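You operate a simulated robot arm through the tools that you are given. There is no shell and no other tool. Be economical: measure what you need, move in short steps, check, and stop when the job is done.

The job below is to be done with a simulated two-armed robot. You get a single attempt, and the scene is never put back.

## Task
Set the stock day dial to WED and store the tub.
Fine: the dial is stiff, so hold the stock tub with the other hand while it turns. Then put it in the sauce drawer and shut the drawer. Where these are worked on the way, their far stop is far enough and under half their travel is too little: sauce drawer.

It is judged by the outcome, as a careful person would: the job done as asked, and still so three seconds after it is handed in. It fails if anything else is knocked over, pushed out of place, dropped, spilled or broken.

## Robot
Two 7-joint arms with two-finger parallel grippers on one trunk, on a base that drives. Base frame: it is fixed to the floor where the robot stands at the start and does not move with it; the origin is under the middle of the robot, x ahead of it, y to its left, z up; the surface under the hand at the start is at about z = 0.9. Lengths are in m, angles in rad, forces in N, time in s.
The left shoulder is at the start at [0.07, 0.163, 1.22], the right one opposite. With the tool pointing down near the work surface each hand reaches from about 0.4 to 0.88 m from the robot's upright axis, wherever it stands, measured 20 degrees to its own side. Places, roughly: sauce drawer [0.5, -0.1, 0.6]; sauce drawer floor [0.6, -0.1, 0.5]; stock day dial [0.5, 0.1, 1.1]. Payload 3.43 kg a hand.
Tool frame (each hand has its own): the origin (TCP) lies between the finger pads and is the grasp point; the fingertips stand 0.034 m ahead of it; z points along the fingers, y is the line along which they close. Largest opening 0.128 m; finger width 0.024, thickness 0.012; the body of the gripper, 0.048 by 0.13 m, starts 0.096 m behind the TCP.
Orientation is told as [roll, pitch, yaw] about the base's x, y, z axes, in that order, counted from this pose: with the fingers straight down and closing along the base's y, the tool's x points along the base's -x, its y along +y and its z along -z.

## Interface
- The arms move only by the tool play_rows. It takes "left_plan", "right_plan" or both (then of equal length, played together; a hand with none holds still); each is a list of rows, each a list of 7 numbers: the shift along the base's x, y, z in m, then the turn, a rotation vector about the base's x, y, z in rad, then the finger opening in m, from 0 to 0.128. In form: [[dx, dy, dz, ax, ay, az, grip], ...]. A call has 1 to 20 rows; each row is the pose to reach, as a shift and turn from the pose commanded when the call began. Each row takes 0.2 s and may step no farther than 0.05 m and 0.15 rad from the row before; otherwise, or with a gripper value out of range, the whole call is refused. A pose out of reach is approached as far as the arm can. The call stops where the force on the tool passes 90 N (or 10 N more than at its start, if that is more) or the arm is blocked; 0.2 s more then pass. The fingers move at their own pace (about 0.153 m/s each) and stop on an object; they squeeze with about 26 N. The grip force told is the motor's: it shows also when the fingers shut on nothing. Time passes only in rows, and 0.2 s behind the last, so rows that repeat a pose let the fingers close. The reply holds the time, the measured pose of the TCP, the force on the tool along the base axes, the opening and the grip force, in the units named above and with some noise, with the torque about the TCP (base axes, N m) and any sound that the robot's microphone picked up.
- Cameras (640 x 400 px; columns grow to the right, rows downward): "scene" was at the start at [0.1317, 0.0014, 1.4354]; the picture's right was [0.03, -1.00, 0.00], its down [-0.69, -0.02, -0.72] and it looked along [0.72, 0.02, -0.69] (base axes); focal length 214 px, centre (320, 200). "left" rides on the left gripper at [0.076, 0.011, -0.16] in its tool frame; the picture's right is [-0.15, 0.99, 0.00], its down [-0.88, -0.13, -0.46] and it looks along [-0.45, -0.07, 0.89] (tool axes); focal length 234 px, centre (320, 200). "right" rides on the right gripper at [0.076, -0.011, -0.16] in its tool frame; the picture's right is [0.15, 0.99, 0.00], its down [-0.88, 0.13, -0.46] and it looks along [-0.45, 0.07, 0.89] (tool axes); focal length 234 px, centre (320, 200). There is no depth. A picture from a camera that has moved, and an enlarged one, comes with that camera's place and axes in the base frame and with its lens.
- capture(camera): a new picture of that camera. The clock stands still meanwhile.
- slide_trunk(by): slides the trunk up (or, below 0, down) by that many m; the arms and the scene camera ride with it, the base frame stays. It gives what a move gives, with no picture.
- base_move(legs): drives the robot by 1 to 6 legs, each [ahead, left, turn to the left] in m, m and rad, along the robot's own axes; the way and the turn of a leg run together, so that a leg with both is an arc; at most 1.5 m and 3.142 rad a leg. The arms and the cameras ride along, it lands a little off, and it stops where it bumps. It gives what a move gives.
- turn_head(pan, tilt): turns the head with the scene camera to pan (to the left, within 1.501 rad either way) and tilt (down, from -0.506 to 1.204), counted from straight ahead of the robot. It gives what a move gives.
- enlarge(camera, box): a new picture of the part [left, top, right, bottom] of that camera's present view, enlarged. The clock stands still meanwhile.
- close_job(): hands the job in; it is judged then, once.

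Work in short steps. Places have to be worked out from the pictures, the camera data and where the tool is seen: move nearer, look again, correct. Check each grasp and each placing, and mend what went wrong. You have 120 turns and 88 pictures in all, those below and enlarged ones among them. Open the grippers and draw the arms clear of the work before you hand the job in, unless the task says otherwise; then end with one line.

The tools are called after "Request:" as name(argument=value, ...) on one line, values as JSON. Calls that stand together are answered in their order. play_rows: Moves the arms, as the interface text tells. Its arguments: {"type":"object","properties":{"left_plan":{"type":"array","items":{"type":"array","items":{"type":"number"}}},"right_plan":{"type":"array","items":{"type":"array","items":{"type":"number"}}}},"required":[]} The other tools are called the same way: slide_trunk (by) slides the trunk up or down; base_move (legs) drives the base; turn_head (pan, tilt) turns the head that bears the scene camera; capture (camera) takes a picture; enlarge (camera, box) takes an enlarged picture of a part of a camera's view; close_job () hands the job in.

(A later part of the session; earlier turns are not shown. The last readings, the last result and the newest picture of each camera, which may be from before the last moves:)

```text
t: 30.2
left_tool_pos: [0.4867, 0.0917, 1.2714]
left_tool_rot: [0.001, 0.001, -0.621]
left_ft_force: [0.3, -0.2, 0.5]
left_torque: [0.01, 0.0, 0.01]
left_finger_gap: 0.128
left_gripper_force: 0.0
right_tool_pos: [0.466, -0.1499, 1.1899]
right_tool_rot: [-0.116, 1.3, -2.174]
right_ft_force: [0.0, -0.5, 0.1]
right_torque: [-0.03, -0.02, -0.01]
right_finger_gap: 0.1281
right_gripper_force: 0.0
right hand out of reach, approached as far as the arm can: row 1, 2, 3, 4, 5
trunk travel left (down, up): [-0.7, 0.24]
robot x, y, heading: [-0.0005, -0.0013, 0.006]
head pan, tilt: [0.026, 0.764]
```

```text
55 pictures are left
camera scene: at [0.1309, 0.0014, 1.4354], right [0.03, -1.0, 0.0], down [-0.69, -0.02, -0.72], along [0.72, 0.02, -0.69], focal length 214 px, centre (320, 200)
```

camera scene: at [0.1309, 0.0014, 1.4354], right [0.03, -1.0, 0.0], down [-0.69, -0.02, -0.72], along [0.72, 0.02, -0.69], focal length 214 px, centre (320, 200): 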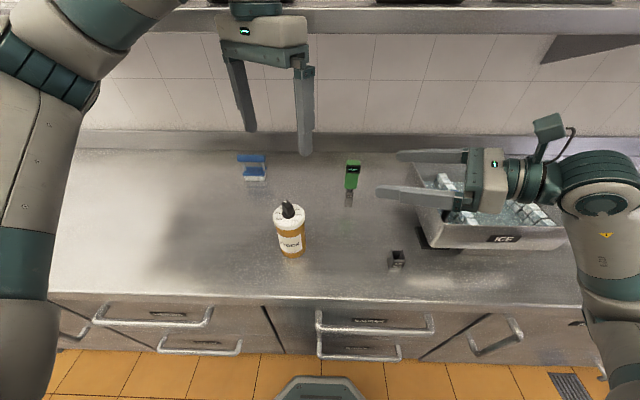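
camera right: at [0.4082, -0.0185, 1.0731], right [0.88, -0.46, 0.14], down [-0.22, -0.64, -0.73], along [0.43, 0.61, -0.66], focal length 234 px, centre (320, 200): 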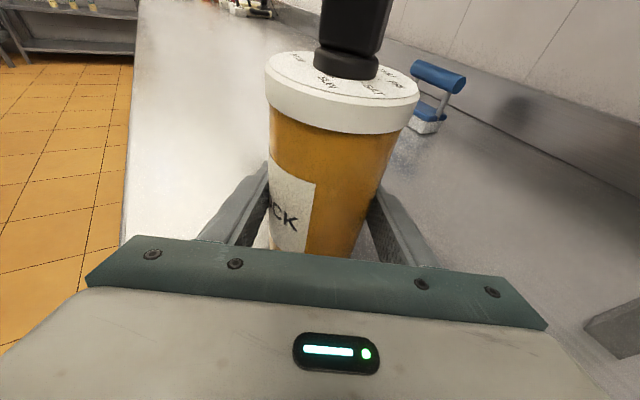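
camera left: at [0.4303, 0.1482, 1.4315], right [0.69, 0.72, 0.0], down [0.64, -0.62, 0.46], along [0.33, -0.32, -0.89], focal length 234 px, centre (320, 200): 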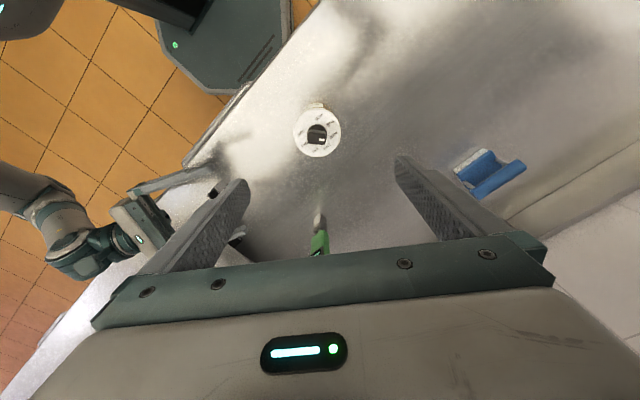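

The bin is where it was. The lid centre is at about (0.483, 0.091); the left hand goes down to it, first to just above.

Request:
play_rows(left_plan=[[-0.004, 0, -0.04, 0, 0, 0, 0.128], [-0.004, 0, -0.08, 0, 0, 0, 0.128], [-0.004, 0, -0.12, 0, 0, 0, 0.128], [-0.004, 0, -0.16, 0, 0, 0, 0.128], [-0.004, 0, -0.185, 0, 0, 0, 0.128], [-0.004, 0, -0.185, 0, 0, 0, 0.128]])

Request:
enlarge(camera="left", box=[200, 80, 440, 260])

```text
t: 31.6
left_tool_pos: [0.4851, 0.0917, 1.0875]
left_tool_rot: [-0.004, 0.001, -0.622]
left_ft_force: [-0.2, 0.4, 0.0]
left_torque: [0.02, -0.03, 0.0]
left_finger_gap: 0.1282
left_gripper_force: 0.1
right_tool_pos: [0.4676, -0.1486, 1.1908]
right_tool_rot: [-0.112, 1.298, -2.173]
right_ft_force: [0.0, -0.5, 0.3]
right_torque: [0.0, -0.02, -0.04]
right_finger_gap: 0.1279
right_gripper_force: 0.0
trunk travel left (down, up): [-0.7, 0.24]
robot x, y, heading: [0.0005, 0.0021, 0.002]
head pan, tilt: [0.026, 0.764]
```

```text
2.22 times, centred on (320, 170) of left
camera zoom: at [0.4276, 0.1448, 1.246], right [0.69, 0.72, 0.0], down [0.64, -0.62, 0.46], along [0.33, -0.32, -0.89], focal length 520 px, centre (320, 267)
```

zoom: 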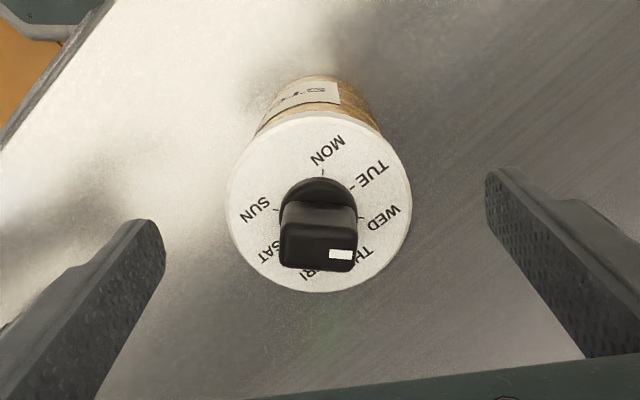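

Well centred. I descend 5.5 cm and close on the lid.

Request:
play_rows(left_plan=[[0, 0, -0.03, 0, 0, 0, 0.128], [0, 0, -0.057, 0, 0, 0, 0.128], [0, 0, -0.057, 0, 0, 0, 0.11], [0, 0, -0.057, 0, 0, 0, 0.09], [0, 0, -0.057, 0, 0, 0, 0.075], [0, 0, -0.057, 0, 0, 0, 0.065], [0, 0, -0.057, 0, 0, 0, 0.065]])

Request:
enlarge(camera="left", box=[200, 80, 440, 260])

Request:
enlarge(camera="scene", box=[220, 120, 380, 270])

```text
t: 33.2
left_tool_pos: [0.4836, 0.0933, 1.0318]
left_tool_rot: [-0.003, 0.001, -0.622]
left_ft_force: [0.5, -0.8, -0.4]
left_torque: [0.04, -0.11, -0.05]
left_finger_gap: 0.0733
left_gripper_force: 26.2
right_tool_pos: [0.468, -0.1478, 1.1909]
right_tool_rot: [-0.114, 1.299, -2.173]
right_ft_force: [0.4, -0.4, -0.1]
right_torque: [0.03, -0.01, 0.01]
right_finger_gap: 0.1278
right_gripper_force: 0.0
trunk travel left (down, up): [-0.7, 0.24]
robot x, y, heading: [0.0065, 0.002, 0.003]
head pan, tilt: [0.026, 0.764]
```

```text
2.22 times, centred on (320, 170) of left
camera zoom: at [0.4272, 0.1468, 1.1898], right [0.69, 0.72, 0.0], down [0.64, -0.62, 0.46], along [0.33, -0.32, -0.89], focal length 520 px, centre (320, 267)
```

zoom: 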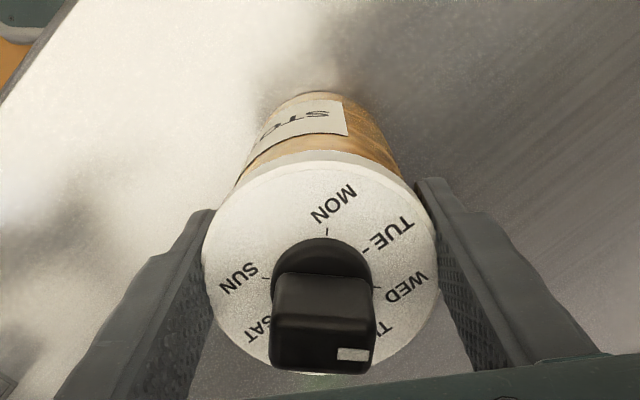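

```text
2.67 times, centred on (300, 195) of scene
camera zoom: at [0.1316, 0.0022, 1.4353], right [0.03, -1.0, 0.0], down [-0.69, -0.02, -0.72], along [0.72, 0.02, -0.69], focal length 572 px, centre (373, 213)
```

zoom: 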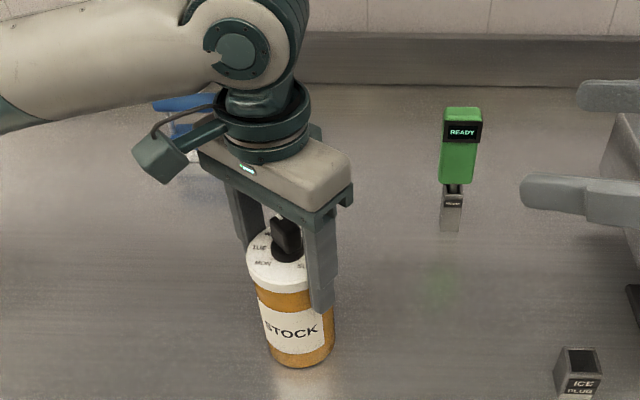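

Grip holds at 0.073 on the lid, dial untouched. I lift the tub 12 cm, then look before backing the base away from the counter.

Request:
play_rows(left_plan=[[0, 0, 0.02, 0, 0, 0, 0.065], [0, 0, 0.05, 0, 0, 0, 0.065], [0, 0, 0.08, 0, 0, 0.1, 0.065], [0, 0, 0.11, 0, 0, 0.2, 0.065], [-0.01, 0.02, 0.13, 0, 0, 0.3, 0.065], [-0.02, 0.04, 0.13, 0, 0, 0.4, 0.065], [-0.02, 0.06, 0.13, 0, 0, 0.5, 0.065], [-0.02, 0.06, 0.13, 0, 0, 0.6, 0.065], [-0.02, 0.06, 0.13, 0, 0, 0.6, 0.065]])

Request:
base_move(legs=[[-0.5, 0, 0]])

Request:
capture(camera="scene")

```text
t: 35.2
left_tool_pos: [0.463, 0.1523, 1.1605]
left_tool_rot: [-0.001, -0.001, -0.019]
left_ft_force: [0.5, -0.9, -0.2]
left_torque: [0.02, 0.0, -0.01]
left_finger_gap: 0.0649
left_gripper_force: 0.0
right_tool_pos: [0.4673, -0.148, 1.1906]
right_tool_rot: [-0.113, 1.296, -2.174]
right_ft_force: [-0.7, 0.0, 0.2]
right_torque: [-0.01, 0.03, -0.01]
right_finger_gap: 0.1283
right_gripper_force: 0.2
trunk travel left (down, up): [-0.7, 0.24]
robot x, y, heading: [-0.0024, -0.002, 0.005]
head pan, tilt: [0.026, 0.764]
```

```text
t: 38.1
left_tool_pos: [-0.0275, 0.1495, 1.1596]
left_tool_rot: [-0.002, 0.0, -0.025]
left_ft_force: [-0.9, -0.5, -0.1]
left_torque: [0.0, 0.0, 0.01]
left_finger_gap: 0.065
left_gripper_force: 0.0
right_tool_pos: [-0.0241, -0.1513, 1.1915]
right_tool_rot: [-0.114, 1.299, -2.175]
right_ft_force: [-0.2, 0.0, -0.2]
right_torque: [-0.02, 0.0, -0.01]
right_finger_gap: 0.1283
right_gripper_force: 0.1
trunk travel left (down, up): [-0.7, 0.24]
robot x, y, heading: [-0.487, -0.0027, 0.006]
head pan, tilt: [0.026, 0.764]
```

```text
51 pictures are left
camera scene: at [-0.3595, 0.0007, 1.4353], right [0.03, -1.0, 0.0], down [-0.69, -0.02, -0.72], along [0.72, 0.02, -0.69], focal length 214 px, centre (320, 200)
```

scene: 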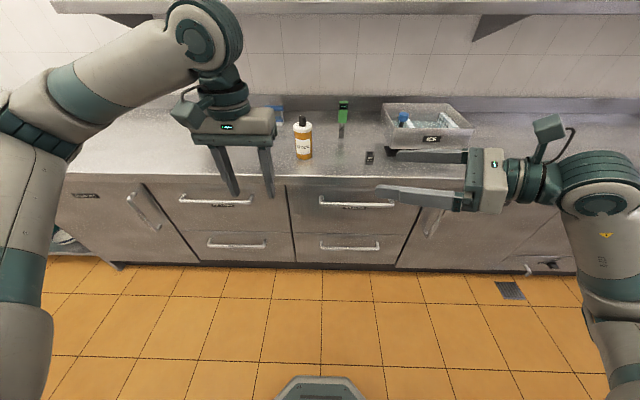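

The lid slipped out of the grip on lifting; the tub still stands on the counter. I drive back and re-grip it lower on the body and tighter, testing the lift before moving away.

Request:
base_move(legs=[[0.487, 0, 0]])

Request:
capture(camera="left")

Request:
enlarge(camera="scene", box=[220, 120, 380, 270])

```text
t: 41.0
left_tool_pos: [0.4542, 0.1457, 1.1598]
left_tool_rot: [-0.001, 0.0, -0.032]
left_ft_force: [0.7, 0.4, 0.8]
left_torque: [-0.03, 0.01, 0.0]
left_finger_gap: 0.0648
left_gripper_force: 0.0
right_tool_pos: [0.4535, -0.1558, 1.19]
right_tool_rot: [-0.114, 1.297, -2.183]
right_ft_force: [-0.7, -0.3, -0.6]
right_torque: [0.03, 0.0, 0.0]
right_finger_gap: 0.1282
right_gripper_force: 0.1
trunk travel left (down, up): [-0.7, 0.24]
robot x, y, heading: [-0.0135, -0.0038, -0.007]
head pan, tilt: [0.026, 0.764]
```

```text
50 pictures are left
camera left: at [0.3772, 0.1587, 1.319], right [0.18, 0.98, 0.0], down [0.88, -0.16, 0.46], along [0.45, -0.08, -0.89], focal length 234 px, centre (320, 200)
```

left: 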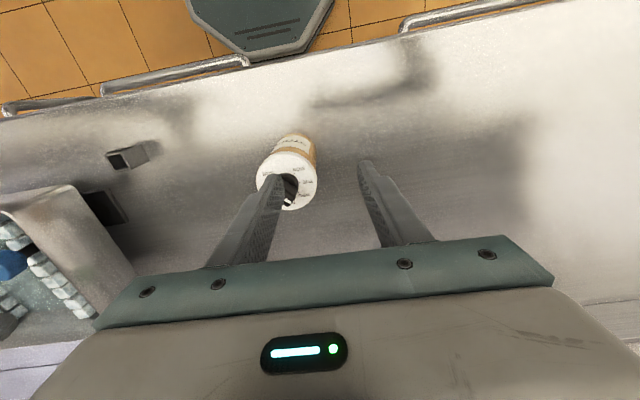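

```text
2.67 times, centred on (300, 195) of scene
camera zoom: at [0.1206, -0.0016, 1.4354], right [0.02, -1.0, 0.0], down [-0.69, -0.01, -0.72], along [0.72, 0.01, -0.69], focal length 572 px, centre (373, 213)
```

zoom: 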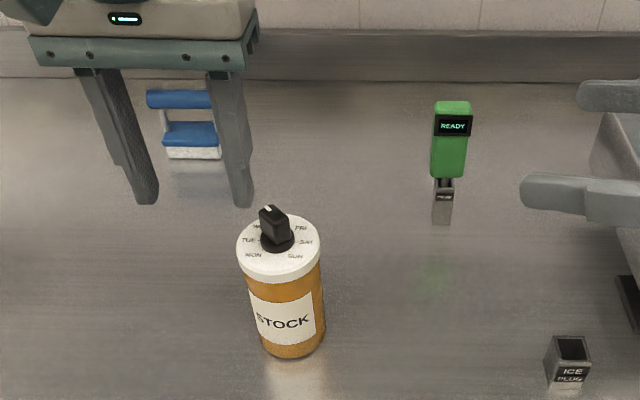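

Tub is upright at about (0.484, 0.095), dial still WED. I move the left hand above it with fingers open, then check.

Request:
play_rows(left_plan=[[0.01, -0.02, 0, 0, 0, 0, 0.1], [0.02, -0.04, 0, 0, 0, 0, 0.128], [0.03, -0.051, 0, 0, 0, 0, 0.128], [0.03, -0.051, -0.035, 0, 0, 0, 0.128], [0.03, -0.051, -0.07, 0, 0, 0, 0.128], [0.03, -0.051, -0.07, 0, 0, 0, 0.128]])

Request:
enlarge(camera="left", box=[200, 80, 440, 260])

```text
t: 42.4
left_tool_pos: [0.4825, 0.0942, 1.0882]
left_tool_rot: [0.0, -0.002, -0.031]
left_ft_force: [0.1, -0.3, 0.4]
left_torque: [0.02, -0.04, -0.01]
left_finger_gap: 0.1277
left_gripper_force: 0.0
right_tool_pos: [0.4547, -0.1568, 1.1906]
right_tool_rot: [-0.111, 1.299, -2.184]
right_ft_force: [-0.3, -0.2, 0.0]
right_torque: [0.0, -0.01, -0.02]
right_finger_gap: 0.1282
right_gripper_force: 0.0
trunk travel left (down, up): [-0.7, 0.24]
robot x, y, heading: [-0.0128, -0.0022, -0.005]
head pan, tilt: [0.026, 0.764]
```

```text
2.22 times, centred on (320, 170) of left
camera zoom: at [0.4058, 0.1072, 1.2485], right [0.18, 0.98, 0.0], down [0.88, -0.16, 0.46], along [0.45, -0.08, -0.89], focal length 520 px, centre (320, 267)
```

zoom: 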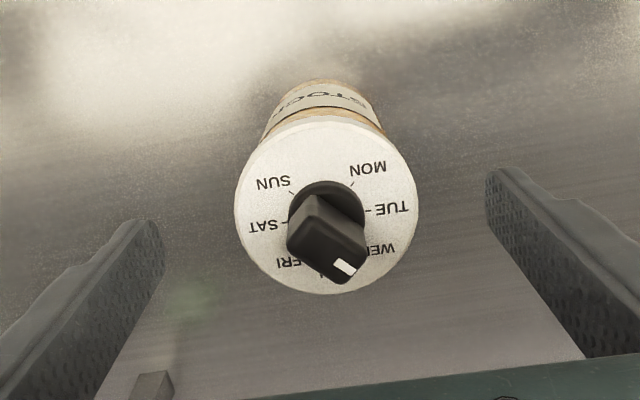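

Centred. I go down to TCP z≈1.004 (palm just above the knob), close fully, and lift 3 cm as a test.

Request:
play_rows(left_plan=[[0, 0.001, -0.03, 0, 0, 0, 0.128], [0, 0.001, -0.06, 0, 0, 0, 0.128], [0, 0.001, -0.084, 0, 0, 0, 0.128], [0, 0.001, -0.084, 0, 0, 0, 0.1], [0, 0.001, -0.084, 0, 0, 0, 0.08], [0, 0.001, -0.084, 0, 0, 0, 0.05], [0, 0.001, -0.084, 0, 0, 0, 0.02], [0, 0.001, -0.084, 0, 0, 0, 0.02], [0, 0.001, -0.084, 0, 0, 0, 0.02]])

Request:
play_rows(left_plan=[[0, 0, 0.01, 0, 0, 0, 0.02], [0, 0, 0.02, 0, 0, 0, 0.02], [0, 0, 0.03, 0, 0, 0, 0.02], [0, 0, 0.03, 0, 0, 0, 0.02]])

Request:
enlarge(camera="scene", box=[220, 120, 380, 270])

```text
t: 44.4
left_tool_pos: [0.4844, 0.0958, 1.0051]
left_tool_rot: [-0.002, 0.0, -0.033]
left_ft_force: [-0.2, 0.4, -0.4]
left_torque: [0.22, -0.05, 0.0]
left_finger_gap: 0.0736
left_gripper_force: 25.8
right_tool_pos: [0.4544, -0.155, 1.1909]
right_tool_rot: [-0.113, 1.299, -2.185]
right_ft_force: [1.1, -0.2, -0.1]
right_torque: [-0.02, 0.03, -0.01]
right_finger_gap: 0.128
right_gripper_force: 0.0
trunk travel left (down, up): [-0.7, 0.24]
robot x, y, heading: [-0.0062, -0.0053, -0.001]
head pan, tilt: [0.026, 0.764]
```

```text
t: 45.4
left_tool_pos: [0.4867, 0.0958, 1.0376]
left_tool_rot: [0.0, -0.001, -0.031]
left_ft_force: [-0.8, -0.1, -6.6]
left_torque: [-0.02, -0.02, 0.02]
left_finger_gap: 0.0738
left_gripper_force: 26.6
right_tool_pos: [0.4542, -0.1555, 1.1892]
right_tool_rot: [-0.114, 1.299, -2.187]
right_ft_force: [-0.5, -0.9, -0.4]
right_torque: [0.0, 0.03, 0.02]
right_finger_gap: 0.1277
right_gripper_force: 0.0
trunk travel left (down, up): [-0.7, 0.24]
robot x, y, heading: [-0.0119, -0.0018, -0.01]
head pan, tilt: [0.026, 0.764]
```

```text
2.67 times, centred on (300, 195) of scene
camera zoom: at [0.1212, -0.0014, 1.4353], right [0.02, -1.0, 0.0], down [-0.69, -0.01, -0.72], along [0.72, 0.01, -0.69], focal length 572 px, centre (373, 213)
```

zoom: 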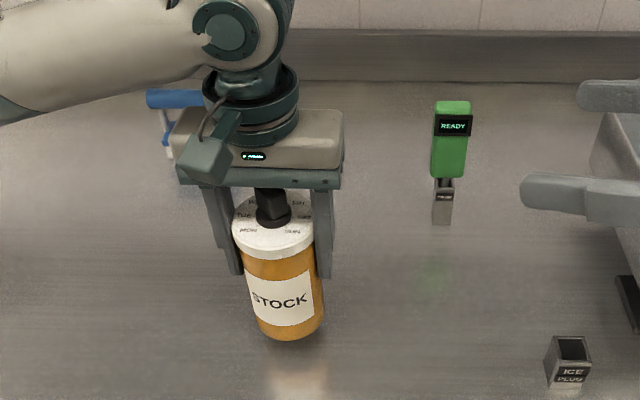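

The tub is lifted and held (6.6 N weight, gap 0.0738). I raise it another 9 cm and back the base off half a metre.

Request:
play_rows(left_plan=[[0, 0, 0.02, 0, 0, 0, 0.02], [0, 0.01, 0.04, 0, 0, 0, 0.02], [0, 0.02, 0.06, 0, 0, 0, 0.02], [0, 0.03, 0.08, 0, 0, 0, 0.02], [0, 0.04, 0.09, 0, 0, 0, 0.02], [0, 0.04, 0.09, 0, 0, 0, 0.02]])

Request:
base_move(legs=[[-0.25, 0, 0], [-0.25, 0, 0]])

Request:
capture(camera="scene")

```text
t: 46.8
left_tool_pos: [0.4852, 0.1344, 1.1269]
left_tool_rot: [-0.002, 0.0, -0.031]
left_ft_force: [-0.1, 0.5, -5.7]
left_torque: [-0.01, -0.02, -0.05]
left_finger_gap: 0.0734
left_gripper_force: 25.8
right_tool_pos: [0.4546, -0.1563, 1.1897]
right_tool_rot: [-0.115, 1.298, -2.186]
right_ft_force: [0.1, -0.7, 0.2]
right_torque: [0.0, 0.03, 0.0]
right_finger_gap: 0.1281
right_gripper_force: 0.1
trunk travel left (down, up): [-0.7, 0.24]
robot x, y, heading: [-0.0101, -0.0043, -0.011]
head pan, tilt: [0.026, 0.764]
```

```text
t: 50.0
left_tool_pos: [-0.0152, 0.1376, 1.1274]
left_tool_rot: [-0.002, 0.0, -0.032]
left_ft_force: [-0.1, -0.3, -5.6]
left_torque: [0.01, 0.03, 0.0]
left_finger_gap: 0.0734
left_gripper_force: 26.2
right_tool_pos: [-0.0462, -0.153, 1.1897]
right_tool_rot: [-0.113, 1.298, -2.185]
right_ft_force: [-0.4, -0.9, -0.5]
right_torque: [-0.04, -0.01, -0.03]
right_finger_gap: 0.128
right_gripper_force: 0.0
trunk travel left (down, up): [-0.7, 0.24]
robot x, y, heading: [-0.509, 0.0033, -0.011]
head pan, tilt: [0.026, 0.764]
```

```text
46 pictures are left
camera scene: at [-0.3794, 0.0021, 1.4353], right [0.02, -1.0, 0.0], down [-0.69, -0.01, -0.72], along [0.72, 0.01, -0.69], focal length 214 px, centre (320, 200)
```

scene: 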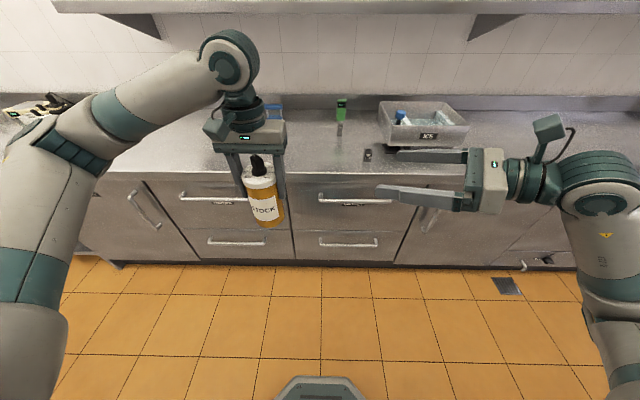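

Tub held. Now I locate the SAUCES handle from this farther viewpoint.

Request:
enlarge(camera="scene", box=[280, 160, 440, 270])

```text
3.64 times, centred on (360, 215) of scene
camera zoom: at [-0.3794, 0.0021, 1.4353], right [0.02, -1.0, 0.0], down [-0.69, -0.01, -0.72], along [0.72, 0.01, -0.69], focal length 780 px, centre (174, 146)
```

zoom: 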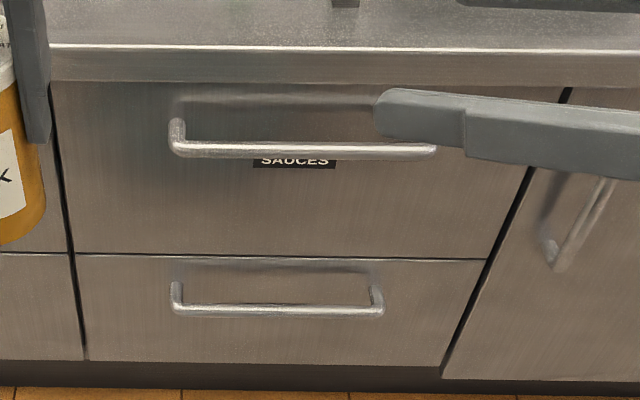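

Triangulating gives the handle bar at about (0.31, −0.147, 0.77), spanning y≈0 to −0.3; the drawer spans z≈0.51–0.85. I turn the right hand to point forward with the fingers closing vertically, at a standoff.

Request:
play_rows(right_plan=[[0.008, -0.002, -0.022, -0.0988, -0.0779, -0.0472, 0.1], [0.016, -0.004, -0.044, -0.1975, -0.1558, -0.0943, 0.1], [0.024, -0.006, -0.066, -0.2963, -0.2338, -0.1415, 0.08], [0.032, -0.008, -0.088, -0.3951, -0.3117, -0.1886, 0.08], [0.04, -0.01, -0.11, -0.4938, -0.3896, -0.2358, 0.08], [0.048, -0.012, -0.132, -0.5926, -0.4675, -0.2829, 0.08], [0.056, -0.014, -0.154, -0.6914, -0.5455, -0.3301, 0.08], [0.064, -0.016, -0.176, -0.7902, -0.6234, -0.3772, 0.08], [0.072, -0.018, -0.198, -0.8889, -0.7013, -0.4244, 0.08], [0.08, -0.02, -0.22, -0.9877, -0.7792, -0.4715, 0.08], [0.088, -0.022, -0.242, -1.0865, -0.8572, -0.5187, 0.08], [0.096, -0.024, -0.264, -1.1852, -0.9351, -0.5658, 0.08], [0.106, -0.026, -0.29, -1.284, -1.013, -0.613, 0.08], [0.106, -0.026, -0.29, -1.284, -1.013, -0.613, 0.08]])

Request:
capture(camera="scene")

Request:
capture(camera="right")

```text
t: 52.6
left_tool_pos: [-0.014, 0.136, 1.1261]
left_tool_rot: [0.0, 0.001, -0.032]
left_ft_force: [0.8, 0.0, -5.3]
left_torque: [0.07, 0.03, -0.03]
left_finger_gap: 0.0737
left_gripper_force: 25.7
right_tool_pos: [0.0512, -0.2132, 0.9359]
right_tool_rot: [1.468, -0.015, -1.493]
right_ft_force: [-0.4, 0.2, 1.0]
right_torque: [0.0, 0.01, 0.05]
right_finger_gap: 0.0798
right_gripper_force: 0.1
right hand out of reach, approached as far as the arm can: row 1, 2, 3, 4, 5, 6, 7, 8, 9
trunk travel left (down, up): [-0.7, 0.24]
robot x, y, heading: [-0.5107, 0.0035, -0.01]
head pan, tilt: [0.026, 0.764]
stopped in row 12 (right hand): the arm was blocked; the commanded pose is now the measured one
```

```text
44 pictures are left
camera scene: at [-0.3791, -0.0007, 1.4353], right [0.02, -1.0, 0.0], down [-0.69, -0.01, -0.72], along [0.72, 0.01, -0.69], focal length 214 px, centre (320, 200)
```

scene: 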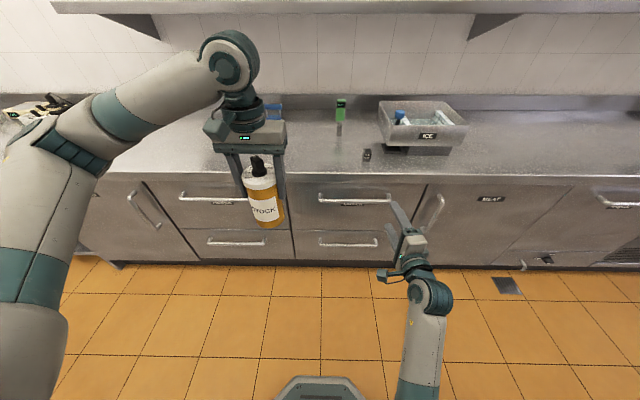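

```text
43 pictures are left
camera right: at [-0.1154, -0.1518, 0.9403], right [0.09, 0.17, 0.98], down [-0.37, -0.91, 0.19], along [0.93, -0.38, -0.02], focal length 234 px, centre (320, 200)
```

right: 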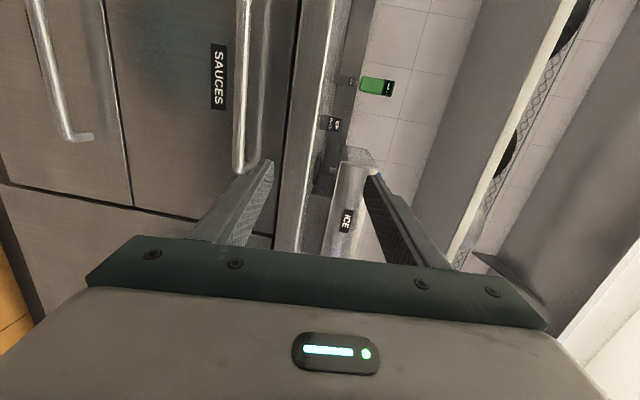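

The pose is nearly reached. I lower the trunk by 0.165 m so that the right hand comes to the handle's height.

Request:
slide_trunk(by=-0.165)

Request:
capture(camera="right")

```text
t: 54.5
left_tool_pos: [-0.0156, 0.1386, 0.9612]
left_tool_rot: [-0.002, 0.001, -0.031]
left_ft_force: [-0.7, -0.2, -6.4]
left_torque: [0.01, 0.01, 0.0]
left_finger_gap: 0.0736
left_gripper_force: 26.3
right_tool_pos: [0.0505, -0.2124, 0.7709]
right_tool_rot: [1.466, -0.019, -1.49]
right_ft_force: [0.8, 0.7, 0.5]
right_torque: [0.0, 0.03, -0.01]
right_finger_gap: 0.0802
right_gripper_force: 0.0
trunk travel left (down, up): [-0.535, 0.405]
robot x, y, heading: [-0.5099, 0.0048, -0.01]
head pan, tilt: [0.026, 0.764]
```

```text
42 pictures are left
camera right: at [-0.1157, -0.1497, 0.7755], right [0.09, 0.17, 0.98], down [-0.37, -0.91, 0.19], along [0.93, -0.38, -0.02], focal length 234 px, centre (320, 200)
```

right: 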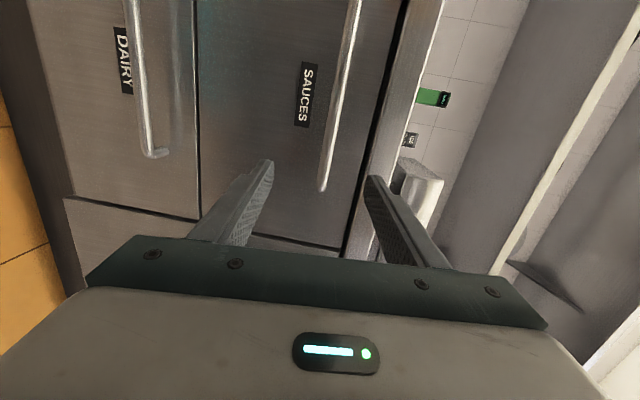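

The bar is at z≈0.767, matching the fingers' height. I advance to just before it while straightening the tool.

Request:
play_rows(right_plan=[[0.04, 0.005, 0, 0, -0.02, -0.015, 0.08], [0.08, 0.01, 0, 0, -0.05, -0.03, 0.08], [0.12, 0.015, -0.002, 0, -0.08, -0.05, 0.08], [0.16, 0.025, -0.003, 0, -0.1, -0.078, 0.08], [0.18, 0.03, -0.004, 0, -0.1, -0.078, 0.08], [0.18, 0.03, -0.004, 0, -0.1, -0.078, 0.08]])

Request:
capture(camera="right")

Request:
capture(camera="scene")

```text
t: 55.5
left_tool_pos: [-0.0144, 0.1383, 0.9609]
left_tool_rot: [-0.001, 0.003, -0.031]
left_ft_force: [1.2, 1.0, -6.1]
left_torque: [0.03, 0.01, -0.02]
left_finger_gap: 0.0734
left_gripper_force: 26.0
right_tool_pos: [0.2023, -0.2525, 0.7504]
right_tool_rot: [1.542, -0.184, -1.594]
right_ft_force: [-0.1, 0.6, 0.1]
right_torque: [0.0, -0.02, 0.05]
right_finger_gap: 0.0803
right_gripper_force: 0.1
trunk travel left (down, up): [-0.535, 0.405]
robot x, y, heading: [-0.5126, 0.0022, -0.007]
head pan, tilt: [0.026, 0.764]
stopped in row 5 (right hand): the arm was blocked; the commanded pose is now the measured one
```

```text
41 pictures are left
camera right: at [0.0441, -0.1761, 0.7282], right [0.04, 0.33, 0.95], down [-0.47, -0.83, 0.3], along [0.88, -0.46, 0.12], focal length 234 px, centre (320, 200)
```

right: 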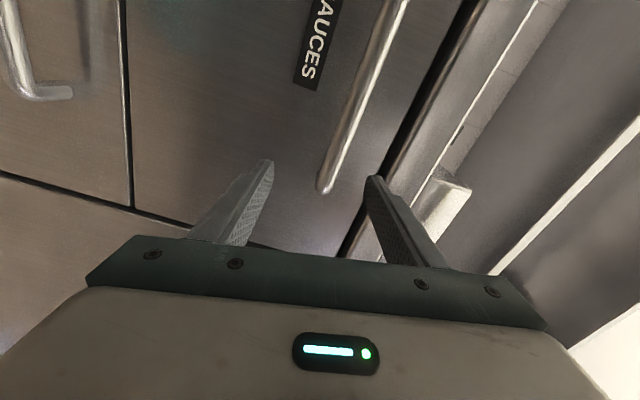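

```text
40 pictures are left
camera scene: at [-0.3791, 0.0021, 1.2702], right [0.02, -1.0, 0.0], down [-0.69, -0.01, -0.72], along [0.72, 0.01, -0.69], focal length 214 px, centre (320, 200)
```

scene: 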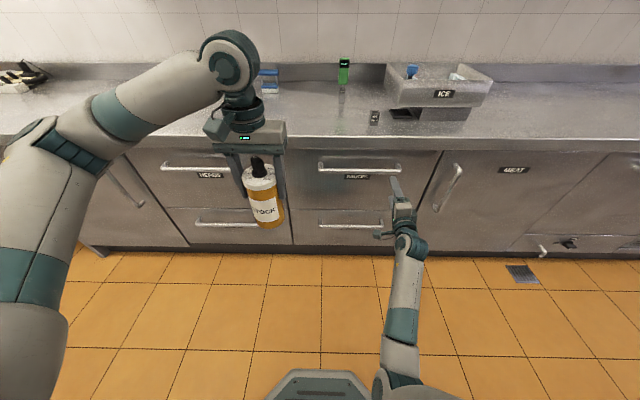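

The wrist is at its limit in this roll. I rotate the hand about its own axis the other way (−170° about x), which should be the side with more range.

Request:
play_rows(right_plan=[[-0.03, 0.005, 0.001, -0.148, 0, 0, 0.08], [-0.05, 0.01, 0.002, -0.296, 0, 0, 0.08], [-0.05, 0.015, 0.003, -0.444, 0, 0, 0.08], [-0.05, 0.02, 0.004, -0.592, 0, 0, 0.08], [-0.05, 0.025, 0.005, -0.74, 0, 0, 0.08], [-0.05, 0.03, 0.006, -0.888, 0, 0, 0.08], [-0.05, 0.035, 0.007, -1.036, 0, 0, 0.08], [-0.05, 0.04, 0.008, -1.184, 0, 0, 0.08], [-0.05, 0.045, 0.009, -1.332, 0, 0, 0.08], [-0.05, 0.05, 0.01, -1.48, 0, 0, 0.08], [-0.05, 0.055, 0.011, -1.628, 0, 0, 0.08], [-0.05, 0.06, 0.012, -1.776, 0, 0, 0.08], [-0.05, 0.065, 0.013, -1.924, 0, 0, 0.08], [-0.05, 0.07, 0.014, -2.072, 0, 0, 0.08], [-0.05, 0.075, 0.015, -2.22, 0, 0, 0.08], [-0.05, 0.08, 0.016, -2.368, 0, 0, 0.08], [-0.05, 0.085, 0.017, -2.516, 0, 0, 0.08], [-0.05, 0.09, 0.018, -2.664, 0, 0, 0.08], [-0.05, 0.09, 0.018, -2.812, 0, 0, 0.08], [-0.05, 0.09, 0.018, -2.958, 0, 0, 0.08]])

Request:
capture(camera="right")

```text
t: 59.9
left_tool_pos: [-0.0124, 0.1396, 0.9583]
left_tool_rot: [-0.003, 0.002, -0.031]
left_ft_force: [0.6, 0.8, -4.5]
left_torque: [0.0, 0.07, 0.0]
left_finger_gap: 0.0739
left_gripper_force: 26.2
right_tool_pos: [0.0399, -0.4455, 1.2433]
right_tool_rot: [-1.787, -0.311, 1.09]
right_ft_force: [0.3, 0.9, 0.8]
right_torque: [0.0, -0.03, -0.01]
right_finger_gap: 0.08
right_gripper_force: 0.0
right hand out of reach, approached as far as the arm can: row 6, 7, 8, 9, 10, 11, 12, 13, 14, 15, 16, 17, 18, 19, 20
trunk travel left (down, up): [-0.535, 0.405]
robot x, y, heading: [-0.51, 0.0028, -0.007]
head pan, tilt: [0.026, 0.764]
stopped in row 20 (right hand): the arm was blocked; the commanded pose is now the measured one
```

```text
39 pictures are left
camera right: at [-0.1318, -0.4302, 1.1979], right [0.26, 0.04, -0.96], down [0.05, 1.0, 0.05], along [0.96, -0.06, 0.26], focal length 234 px, centre (320, 200)
```

right: 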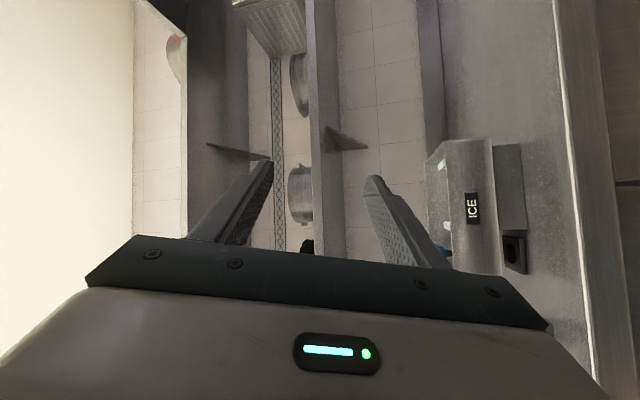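

The orientation is close now but the arm wandered off. I bring it from there to the standoff (0.15, −0.25, 0.90) with the exact orientation.

Request:
play_rows(right_plan=[[0.009, 0.016, -0.028, -0.021, 0.0237, 0.0424, 0.08], [0.018, 0.032, -0.057, -0.042, 0.0475, 0.0847, 0.08], [0.027, 0.049, -0.086, -0.0631, 0.0712, 0.1271, 0.08], [0.037, 0.065, -0.114, -0.0841, 0.095, 0.1694, 0.08], [0.046, 0.081, -0.143, -0.1052, 0.1187, 0.2118, 0.08], [0.055, 0.097, -0.171, -0.1262, 0.1425, 0.2541, 0.08], [0.064, 0.114, -0.2, -0.1472, 0.1662, 0.2965, 0.08], [0.073, 0.13, -0.229, -0.1683, 0.1899, 0.3388, 0.08], [0.082, 0.146, -0.257, -0.1893, 0.2137, 0.3812, 0.08], [0.092, 0.162, -0.286, -0.2103, 0.2374, 0.4235, 0.08], [0.101, 0.179, -0.314, -0.2314, 0.2612, 0.4659, 0.08], [0.11, 0.195, -0.343, -0.2524, 0.2849, 0.5082, 0.08], [0.11, 0.195, -0.343, -0.2524, 0.2849, 0.5082, 0.08]])

Request:
capture(camera="scene")

```text
t: 62.7
left_tool_pos: [-0.0162, 0.1354, 0.9621]
left_tool_rot: [-0.001, -0.001, -0.033]
left_ft_force: [0.6, -1.0, -5.4]
left_torque: [0.05, 0.0, 0.0]
left_finger_gap: 0.0736
left_gripper_force: 26.0
right_tool_pos: [0.1329, -0.1644, 1.0202]
right_tool_rot: [-1.426, -0.003, 1.479]
right_ft_force: [-0.3, -0.1, 0.3]
right_torque: [0.01, 0.03, 0.02]
right_finger_gap: 0.0799
right_gripper_force: 0.0
right hand out of reach, approached as far as the arm can: row 2, 3, 4, 5, 6, 7, 8, 9, 10, 11, 12, 13
trunk travel left (down, up): [-0.535, 0.405]
robot x, y, heading: [-0.5099, 0.0012, -0.01]
head pan, tilt: [0.026, 0.764]
```

```text
38 pictures are left
camera scene: at [-0.3806, 0.0011, 1.2704], right [0.02, -1.0, 0.0], down [-0.69, -0.01, -0.72], along [0.72, 0.01, -0.69], focal length 214 px, centre (320, 200)
```

scene: 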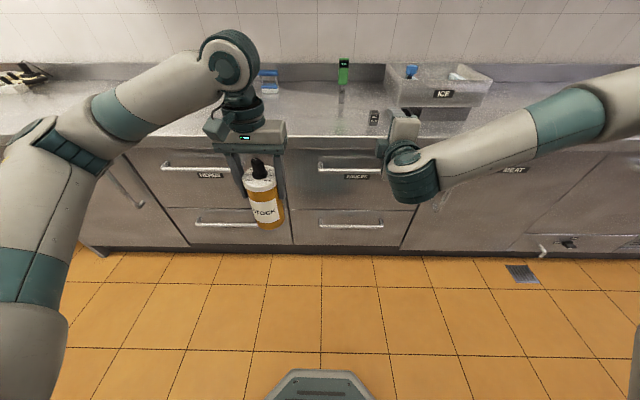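

Orientation is right here; only the height is off. I raise the left hand with the tub 0.22 m, then drop the trunk 0.25 m so the right hand reaches the handle's height.

Request:
play_rows(left_plan=[[0, 0, 0.03, 0, 0, 0, 0.02], [0, 0, 0.06, 0, 0, 0, 0.02], [0, 0, 0.09, 0, 0, 0, 0.02], [0, 0, 0.12, 0, 0, 0, 0.02], [0, 0, 0.15, 0, 0, 0, 0.02], [0, 0, 0.18, 0, 0, 0, 0.02], [0, 0, 0.21, 0, 0, 0, 0.02], [0, 0, 0.22, 0, 0, 0, 0.02], [0, 0, 0.22, 0, 0, 0, 0.02]])

Request:
slide_trunk(by=-0.25)

Request:
capture(camera="right")

Request:
capture(camera="scene")

```text
t: 64.7
left_tool_pos: [-0.0158, 0.1367, 1.1815]
left_tool_rot: [-0.001, -0.001, -0.035]
left_ft_force: [-0.2, -0.1, -5.4]
left_torque: [-0.03, 0.0, 0.01]
left_finger_gap: 0.0737
left_gripper_force: 26.3
right_tool_pos: [0.1334, -0.1629, 1.0195]
right_tool_rot: [-1.424, -0.002, 1.478]
right_ft_force: [0.9, 0.3, 0.5]
right_torque: [-0.02, 0.0, 0.01]
right_finger_gap: 0.08
right_gripper_force: 0.0
trunk travel left (down, up): [-0.535, 0.405]
robot x, y, heading: [-0.5156, 0.0011, -0.008]
head pan, tilt: [0.026, 0.764]
```

```text
t: 67.3
left_tool_pos: [-0.0158, 0.1368, 0.931]
left_tool_rot: [-0.003, 0.001, -0.034]
left_ft_force: [-0.7, -0.2, -5.2]
left_torque: [0.05, 0.0, -0.02]
left_finger_gap: 0.0736
left_gripper_force: 25.7
right_tool_pos: [0.1324, -0.1644, 0.77]
right_tool_rot: [-1.425, -0.002, 1.477]
right_ft_force: [-1.2, 0.7, -0.2]
right_torque: [0.03, -0.02, 0.0]
right_finger_gap: 0.0796
right_gripper_force: 0.1
trunk travel left (down, up): [-0.285, 0.655]
robot x, y, heading: [-0.513, 0.0018, -0.006]
head pan, tilt: [0.026, 0.764]
```

```text
37 pictures are left
camera right: at [-0.03, -0.2257, 0.8034], right [-0.16, -0.13, -0.98], down [-0.39, 0.92, -0.06], along [0.91, 0.37, -0.19], focal length 234 px, centre (320, 200)
```

right: 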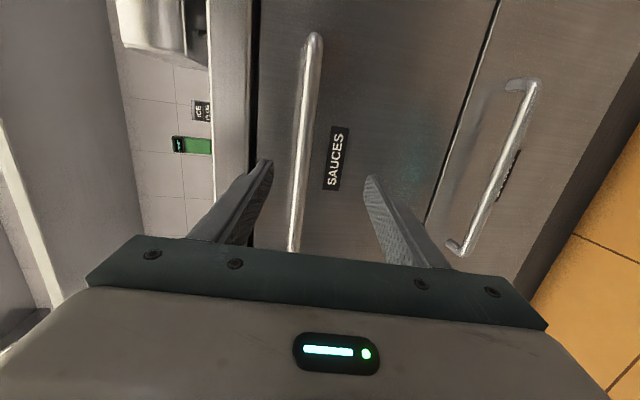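

```text
36 pictures are left
camera scene: at [-0.3801, 0.002, 1.0204], right [0.02, -1.0, 0.0], down [-0.69, -0.01, -0.72], along [0.72, 0.01, -0.69], focal length 214 px, centre (320, 200)
```

scene: 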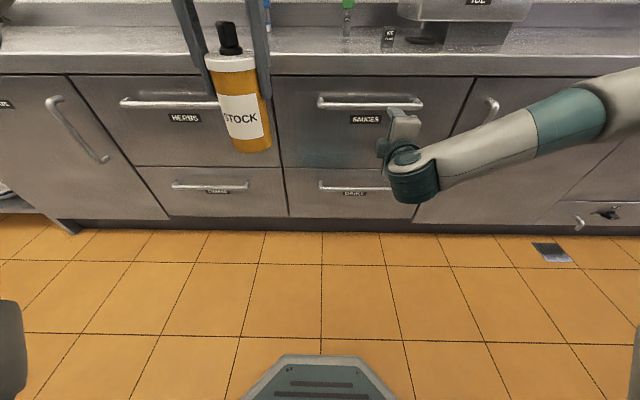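

The hand is aligned with the bar (z≈0.769). I drive the base 0.15 m forward so the fingers straddle it.

Request:
base_move(legs=[[0.15, 0, 0]])

Request:
capture(camera="right")

```text
t: 68.7
left_tool_pos: [0.1366, 0.1355, 0.9307]
left_tool_rot: [-0.002, 0.002, -0.034]
left_ft_force: [0.2, -0.4, -5.7]
left_torque: [0.03, 0.0, 0.0]
left_finger_gap: 0.0736
left_gripper_force: 25.4
right_tool_pos: [0.2846, -0.1671, 0.77]
right_tool_rot: [-1.424, 0.001, 1.478]
right_ft_force: [0.9, 0.0, -0.2]
right_torque: [0.0, 0.02, -0.01]
right_finger_gap: 0.0798
right_gripper_force: 0.0
trunk travel left (down, up): [-0.285, 0.655]
robot x, y, heading: [-0.3634, 0.0038, -0.011]
head pan, tilt: [0.026, 0.764]
```

```text
35 pictures are left
camera right: at [0.1208, -0.2273, 0.8027], right [-0.16, -0.13, -0.98], down [-0.39, 0.92, -0.06], along [0.91, 0.37, -0.2], focal length 234 px, centre (320, 200)
```

right: 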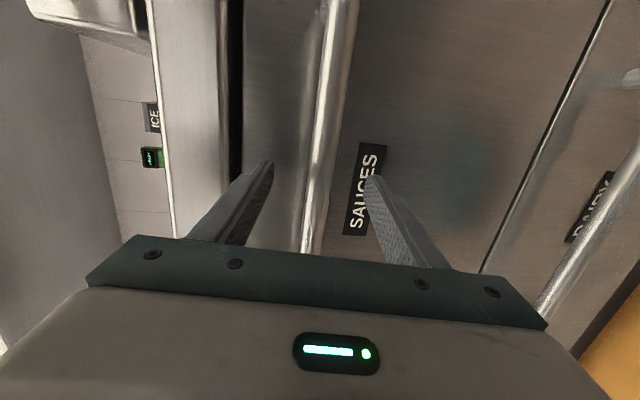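

The bar is between the fingers. I advance 1.8 cm with the arm and close.

Request:
play_rows(right_plan=[[0.01, 0, -0.002, 0, 0, 0, 0.08], [0.018, 0, -0.003, 0, 0, 0, 0.08], [0.018, 0, -0.003, 0, 0, 0, 0.05], [0.018, 0, -0.003, 0, 0, 0, 0.02], [0.018, 0, -0.003, 0, 0, 0, 0.0], [0.018, 0, -0.003, 0, 0, 0, 0.0]])

Request:
capture(camera="right")

```text
t: 70.1
left_tool_pos: [0.1355, 0.1351, 0.9315]
left_tool_rot: [-0.002, 0.001, -0.033]
left_ft_force: [-0.7, -0.2, -5.3]
left_torque: [0.02, 0.0, -0.01]
left_finger_gap: 0.0737
left_gripper_force: 26.3
right_tool_pos: [0.3006, -0.1663, 0.7658]
right_tool_rot: [-1.417, 0.001, 1.478]
right_ft_force: [-1.7, -0.8, -3.5]
right_torque: [-1.26, 0.02, 0.25]
right_finger_gap: 0.0216
right_gripper_force: 45.2
trunk travel left (down, up): [-0.285, 0.655]
robot x, y, heading: [-0.361, 0.0014, -0.013]
head pan, tilt: [0.026, 0.764]
```

```text
34 pictures are left
camera right: at [0.1375, -0.2279, 0.8018], right [-0.17, -0.13, -0.98], down [-0.39, 0.92, -0.06], along [0.91, 0.37, -0.2], focal length 234 px, centre (320, 200)
```

right: 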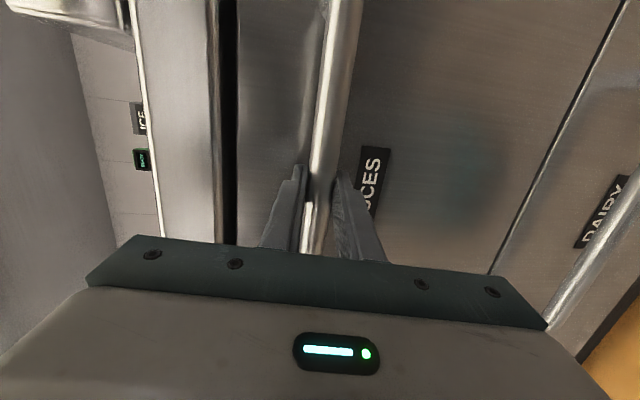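

The bar is gripped (0.0216). I pull by backing the base 0.15 m and check that the drawer follows.

Request:
base_move(legs=[[-0.15, 0, 0]])

Request:
capture(camera="scene")

```text
t: 71.4
left_tool_pos: [-0.014, 0.1355, 0.9317]
left_tool_rot: [-0.002, 0.002, -0.035]
left_ft_force: [-0.3, 0.0, -6.3]
left_torque: [-0.04, 0.02, -0.02]
left_finger_gap: 0.0736
left_gripper_force: 26.0
right_tool_pos: [0.1504, -0.1664, 0.7661]
right_tool_rot: [-1.413, 0.001, 1.475]
right_ft_force: [0.1, -0.5, -6.5]
right_torque: [-0.94, 0.13, 0.58]
right_finger_gap: 0.0217
right_gripper_force: 45.2
trunk travel left (down, up): [-0.285, 0.655]
robot x, y, heading: [-0.5167, 0.0008, -0.013]
head pan, tilt: [0.026, 0.764]
```

```text
33 pictures are left
camera scene: at [-0.3801, 0.0017, 1.0202], right [0.01, -1.0, 0.0], down [-0.69, -0.01, -0.72], along [0.72, 0.01, -0.69], focal length 214 px, centre (320, 200)
```

scene: 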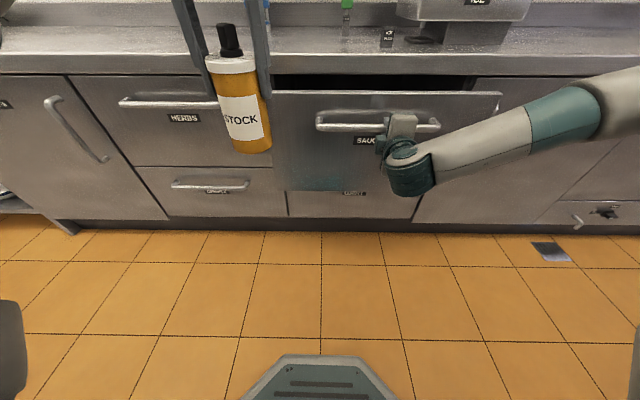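

The drawer follows smoothly. I pull on until its stop.

Request:
base_move(legs=[[-0.15, 0, 0]])

```text
t: 72.1
left_tool_pos: [-0.015, 0.1368, 0.9294]
left_tool_rot: [0.001, 0.007, -0.035]
left_ft_force: [-0.4, -0.2, -4.7]
left_torque: [0.0, 0.01, -0.02]
left_finger_gap: 0.0734
left_gripper_force: 26.0
right_tool_pos: [0.1492, -0.1663, 0.7671]
right_tool_rot: [-1.417, 0.004, 1.476]
right_ft_force: [0.7, -0.3, -0.2]
right_torque: [-0.9, 0.02, 0.33]
right_finger_gap: 0.0219
right_gripper_force: 44.9
trunk travel left (down, up): [-0.285, 0.655]
robot x, y, heading: [-0.5154, 0.0002, -0.011]
head pan, tilt: [0.026, 0.764]
stopped in leg 1: the robot was blocked; the commanded pose is now the measured one
```

The base was blocked—either the drawer's stop or something behind. I test with a small arm pull.

Request:
play_rows(right_plan=[[-0.01, 0, 0, 0, 0, 0, 0], [-0.02, 0, 0, 0, 0, 0, 0], [-0.03, 0, 0, 0, 0, 0, 0], [-0.03, 0, 0, 0, 0, 0, 0]])

Request:
turn_head(pan=-0.2, tilt=0.5)

Request:
capture(camera="scene")

```text
t: 73.1
left_tool_pos: [-0.0148, 0.1362, 0.9304]
left_tool_rot: [0.001, 0.005, -0.035]
left_ft_force: [0.5, 0.4, -5.2]
left_torque: [0.0, 0.02, 0.01]
left_finger_gap: 0.0737
left_gripper_force: 25.6
right_tool_pos: [0.1179, -0.1656, 0.7667]
right_tool_rot: [-1.415, 0.004, 1.477]
right_ft_force: [-2.7, 1.6, -2.5]
right_torque: [-1.2, -0.01, -0.44]
right_finger_gap: 0.0217
right_gripper_force: 45.6
trunk travel left (down, up): [-0.285, 0.655]
robot x, y, heading: [-0.5115, 0.0021, -0.015]
head pan, tilt: [0.026, 0.764]
```

```text
t: 73.9
left_tool_pos: [-0.0151, 0.1353, 0.9309]
left_tool_rot: [0.002, 0.003, -0.034]
left_ft_force: [0.5, 0.3, -5.1]
left_torque: [-0.02, 0.02, 0.01]
left_finger_gap: 0.0737
left_gripper_force: 25.7
right_tool_pos: [0.1189, -0.1677, 0.7679]
right_tool_rot: [-1.415, 0.005, 1.478]
right_ft_force: [-3.7, 1.5, -3.6]
right_torque: [-1.08, 0.06, 0.13]
right_finger_gap: 0.0218
right_gripper_force: 45.3
trunk travel left (down, up): [-0.285, 0.655]
robot x, y, heading: [-0.5124, -0.0001, -0.011]
head pan, tilt: [-0.201, 0.499]
```

```text
32 pictures are left
camera scene: at [-0.3739, -0.0182, 1.0433], right [-0.21, -0.98, 0.0], down [-0.47, 0.1, -0.88], along [0.86, -0.18, -0.48], focal length 214 px, centre (320, 200)
```

scene: 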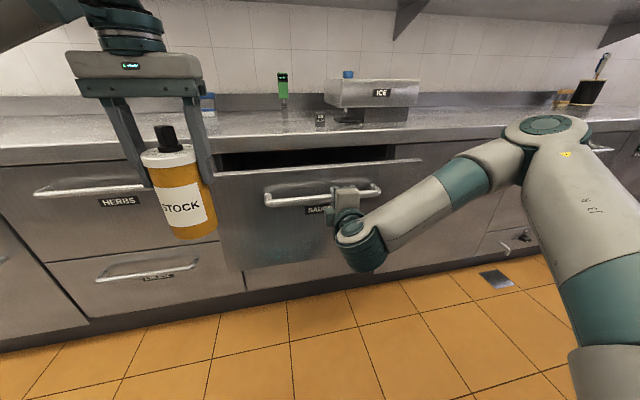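

The drawer still slides; the base simply can't go further back. I keep pulling with the arm, raising the tub out of the way.

Request:
play_rows(right_plan=[[-0.02, 0, 0, 0, 0, 0, 0], [-0.04, 0, 0, 0, 0, 0, 0], [-0.06, 0, 0, 0, 0, 0, 0], [-0.08, 0, 0, 0, 0, 0, 0], [-0.1, 0, 0, 0, 0, 0, 0], [-0.12, 0, 0, 0, 0, 0, 0], [-0.12, 0, 0, 0, 0, 0, 0]], left_plan=[[0, 0, 0.02, 0, 0, 0, 0.02], [0, 0, 0.04, 0, 0, 0, 0.02], [0, 0, 0.06, 0, 0, 0, 0.02], [0, 0, 0.08, 0, 0, 0, 0.02], [0, 0, 0.1, 0, 0, 0, 0.02], [0, 0, 0.12, 0, 0, 0, 0.02], [0, 0, 0.12, 0, 0, 0, 0.02]])

Request:
capture(camera="scene")

```text
t: 75.5
left_tool_pos: [-0.0111, 0.1356, 1.0481]
left_tool_rot: [-0.001, 0.008, -0.034]
left_ft_force: [0.3, -0.4, -4.8]
left_torque: [-0.03, 0.02, -0.01]
left_finger_gap: 0.0735
left_gripper_force: 26.0
right_tool_pos: [0.087, -0.1667, 0.7673]
right_tool_rot: [-1.404, 0.005, 1.478]
right_ft_force: [-2.3, 13.7, -45.8]
right_torque: [-0.68, 0.39, 0.27]
right_finger_gap: 0.0215
right_gripper_force: 44.9
right hand out of reach, approached as far as the arm can: row 2, 3, 4, 5, 6, 7
trunk travel left (down, up): [-0.285, 0.655]
robot x, y, heading: [-0.5129, 0.0037, -0.015]
head pan, tilt: [-0.201, 0.499]
```

```text
31 pictures are left
camera scene: at [-0.3704, -0.0181, 1.0426], right [-0.21, -0.98, 0.0], down [-0.47, 0.1, -0.88], along [0.86, -0.18, -0.48], focal length 214 px, centre (320, 200)
```

scene: 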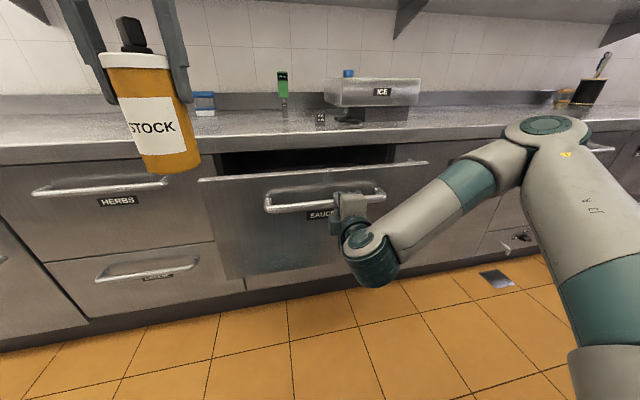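

This arm posture can't pull further (handle 0.21 m out). I push back 4.5 cm, release, retract, and will then take the panel's top edge from above instead.

Request:
play_rows(right_plan=[[0.02, 0, 0, 0, 0, 0, 0], [0.04, 0, 0, 0, 0, 0, 0], [0.045, 0, 0, 0, 0, 0, 0.0], [0.045, 0, 0, 0, 0, 0, 0.04], [0.045, 0, 0, 0, 0, 0, 0.08], [0.045, 0, 0, 0, 0, 0, 0.08], [0.03, 0, 0, 0, 0, 0, 0.08], [0.015, 0, 0, 0, 0, 0, 0.08], [0.0, 0, 0, 0, 0, 0, 0.08], [0.0, 0, 0, 0, 0, 0, 0.08]])

Request:
capture(camera="right")

```text
t: 77.7
left_tool_pos: [-0.0155, 0.1348, 1.0519]
left_tool_rot: [0.002, 0.003, -0.034]
left_ft_force: [0.1, -0.2, -5.5]
left_torque: [0.05, 0.03, 0.03]
left_finger_gap: 0.0736
left_gripper_force: 26.1
right_tool_pos: [0.0871, -0.167, 0.7732]
right_tool_rot: [-1.418, 0.003, 1.475]
right_ft_force: [-0.6, 0.3, -0.3]
right_torque: [0.02, 0.0, 0.0]
right_finger_gap: 0.0798
right_gripper_force: 0.0
trunk travel left (down, up): [-0.285, 0.655]
robot x, y, heading: [-0.5103, 0.0058, -0.011]
head pan, tilt: [-0.201, 0.499]
```

```text
30 pictures are left
camera right: at [-0.0763, -0.2279, 0.8083], right [-0.17, -0.13, -0.98], down [-0.38, 0.92, -0.06], along [0.91, 0.37, -0.2], focal length 234 px, centre (320, 200)
```

right: 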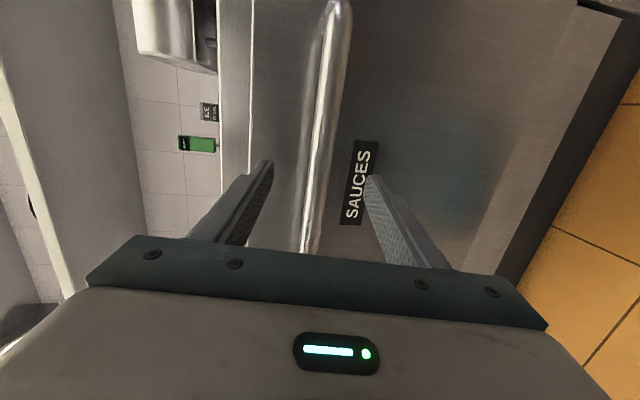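

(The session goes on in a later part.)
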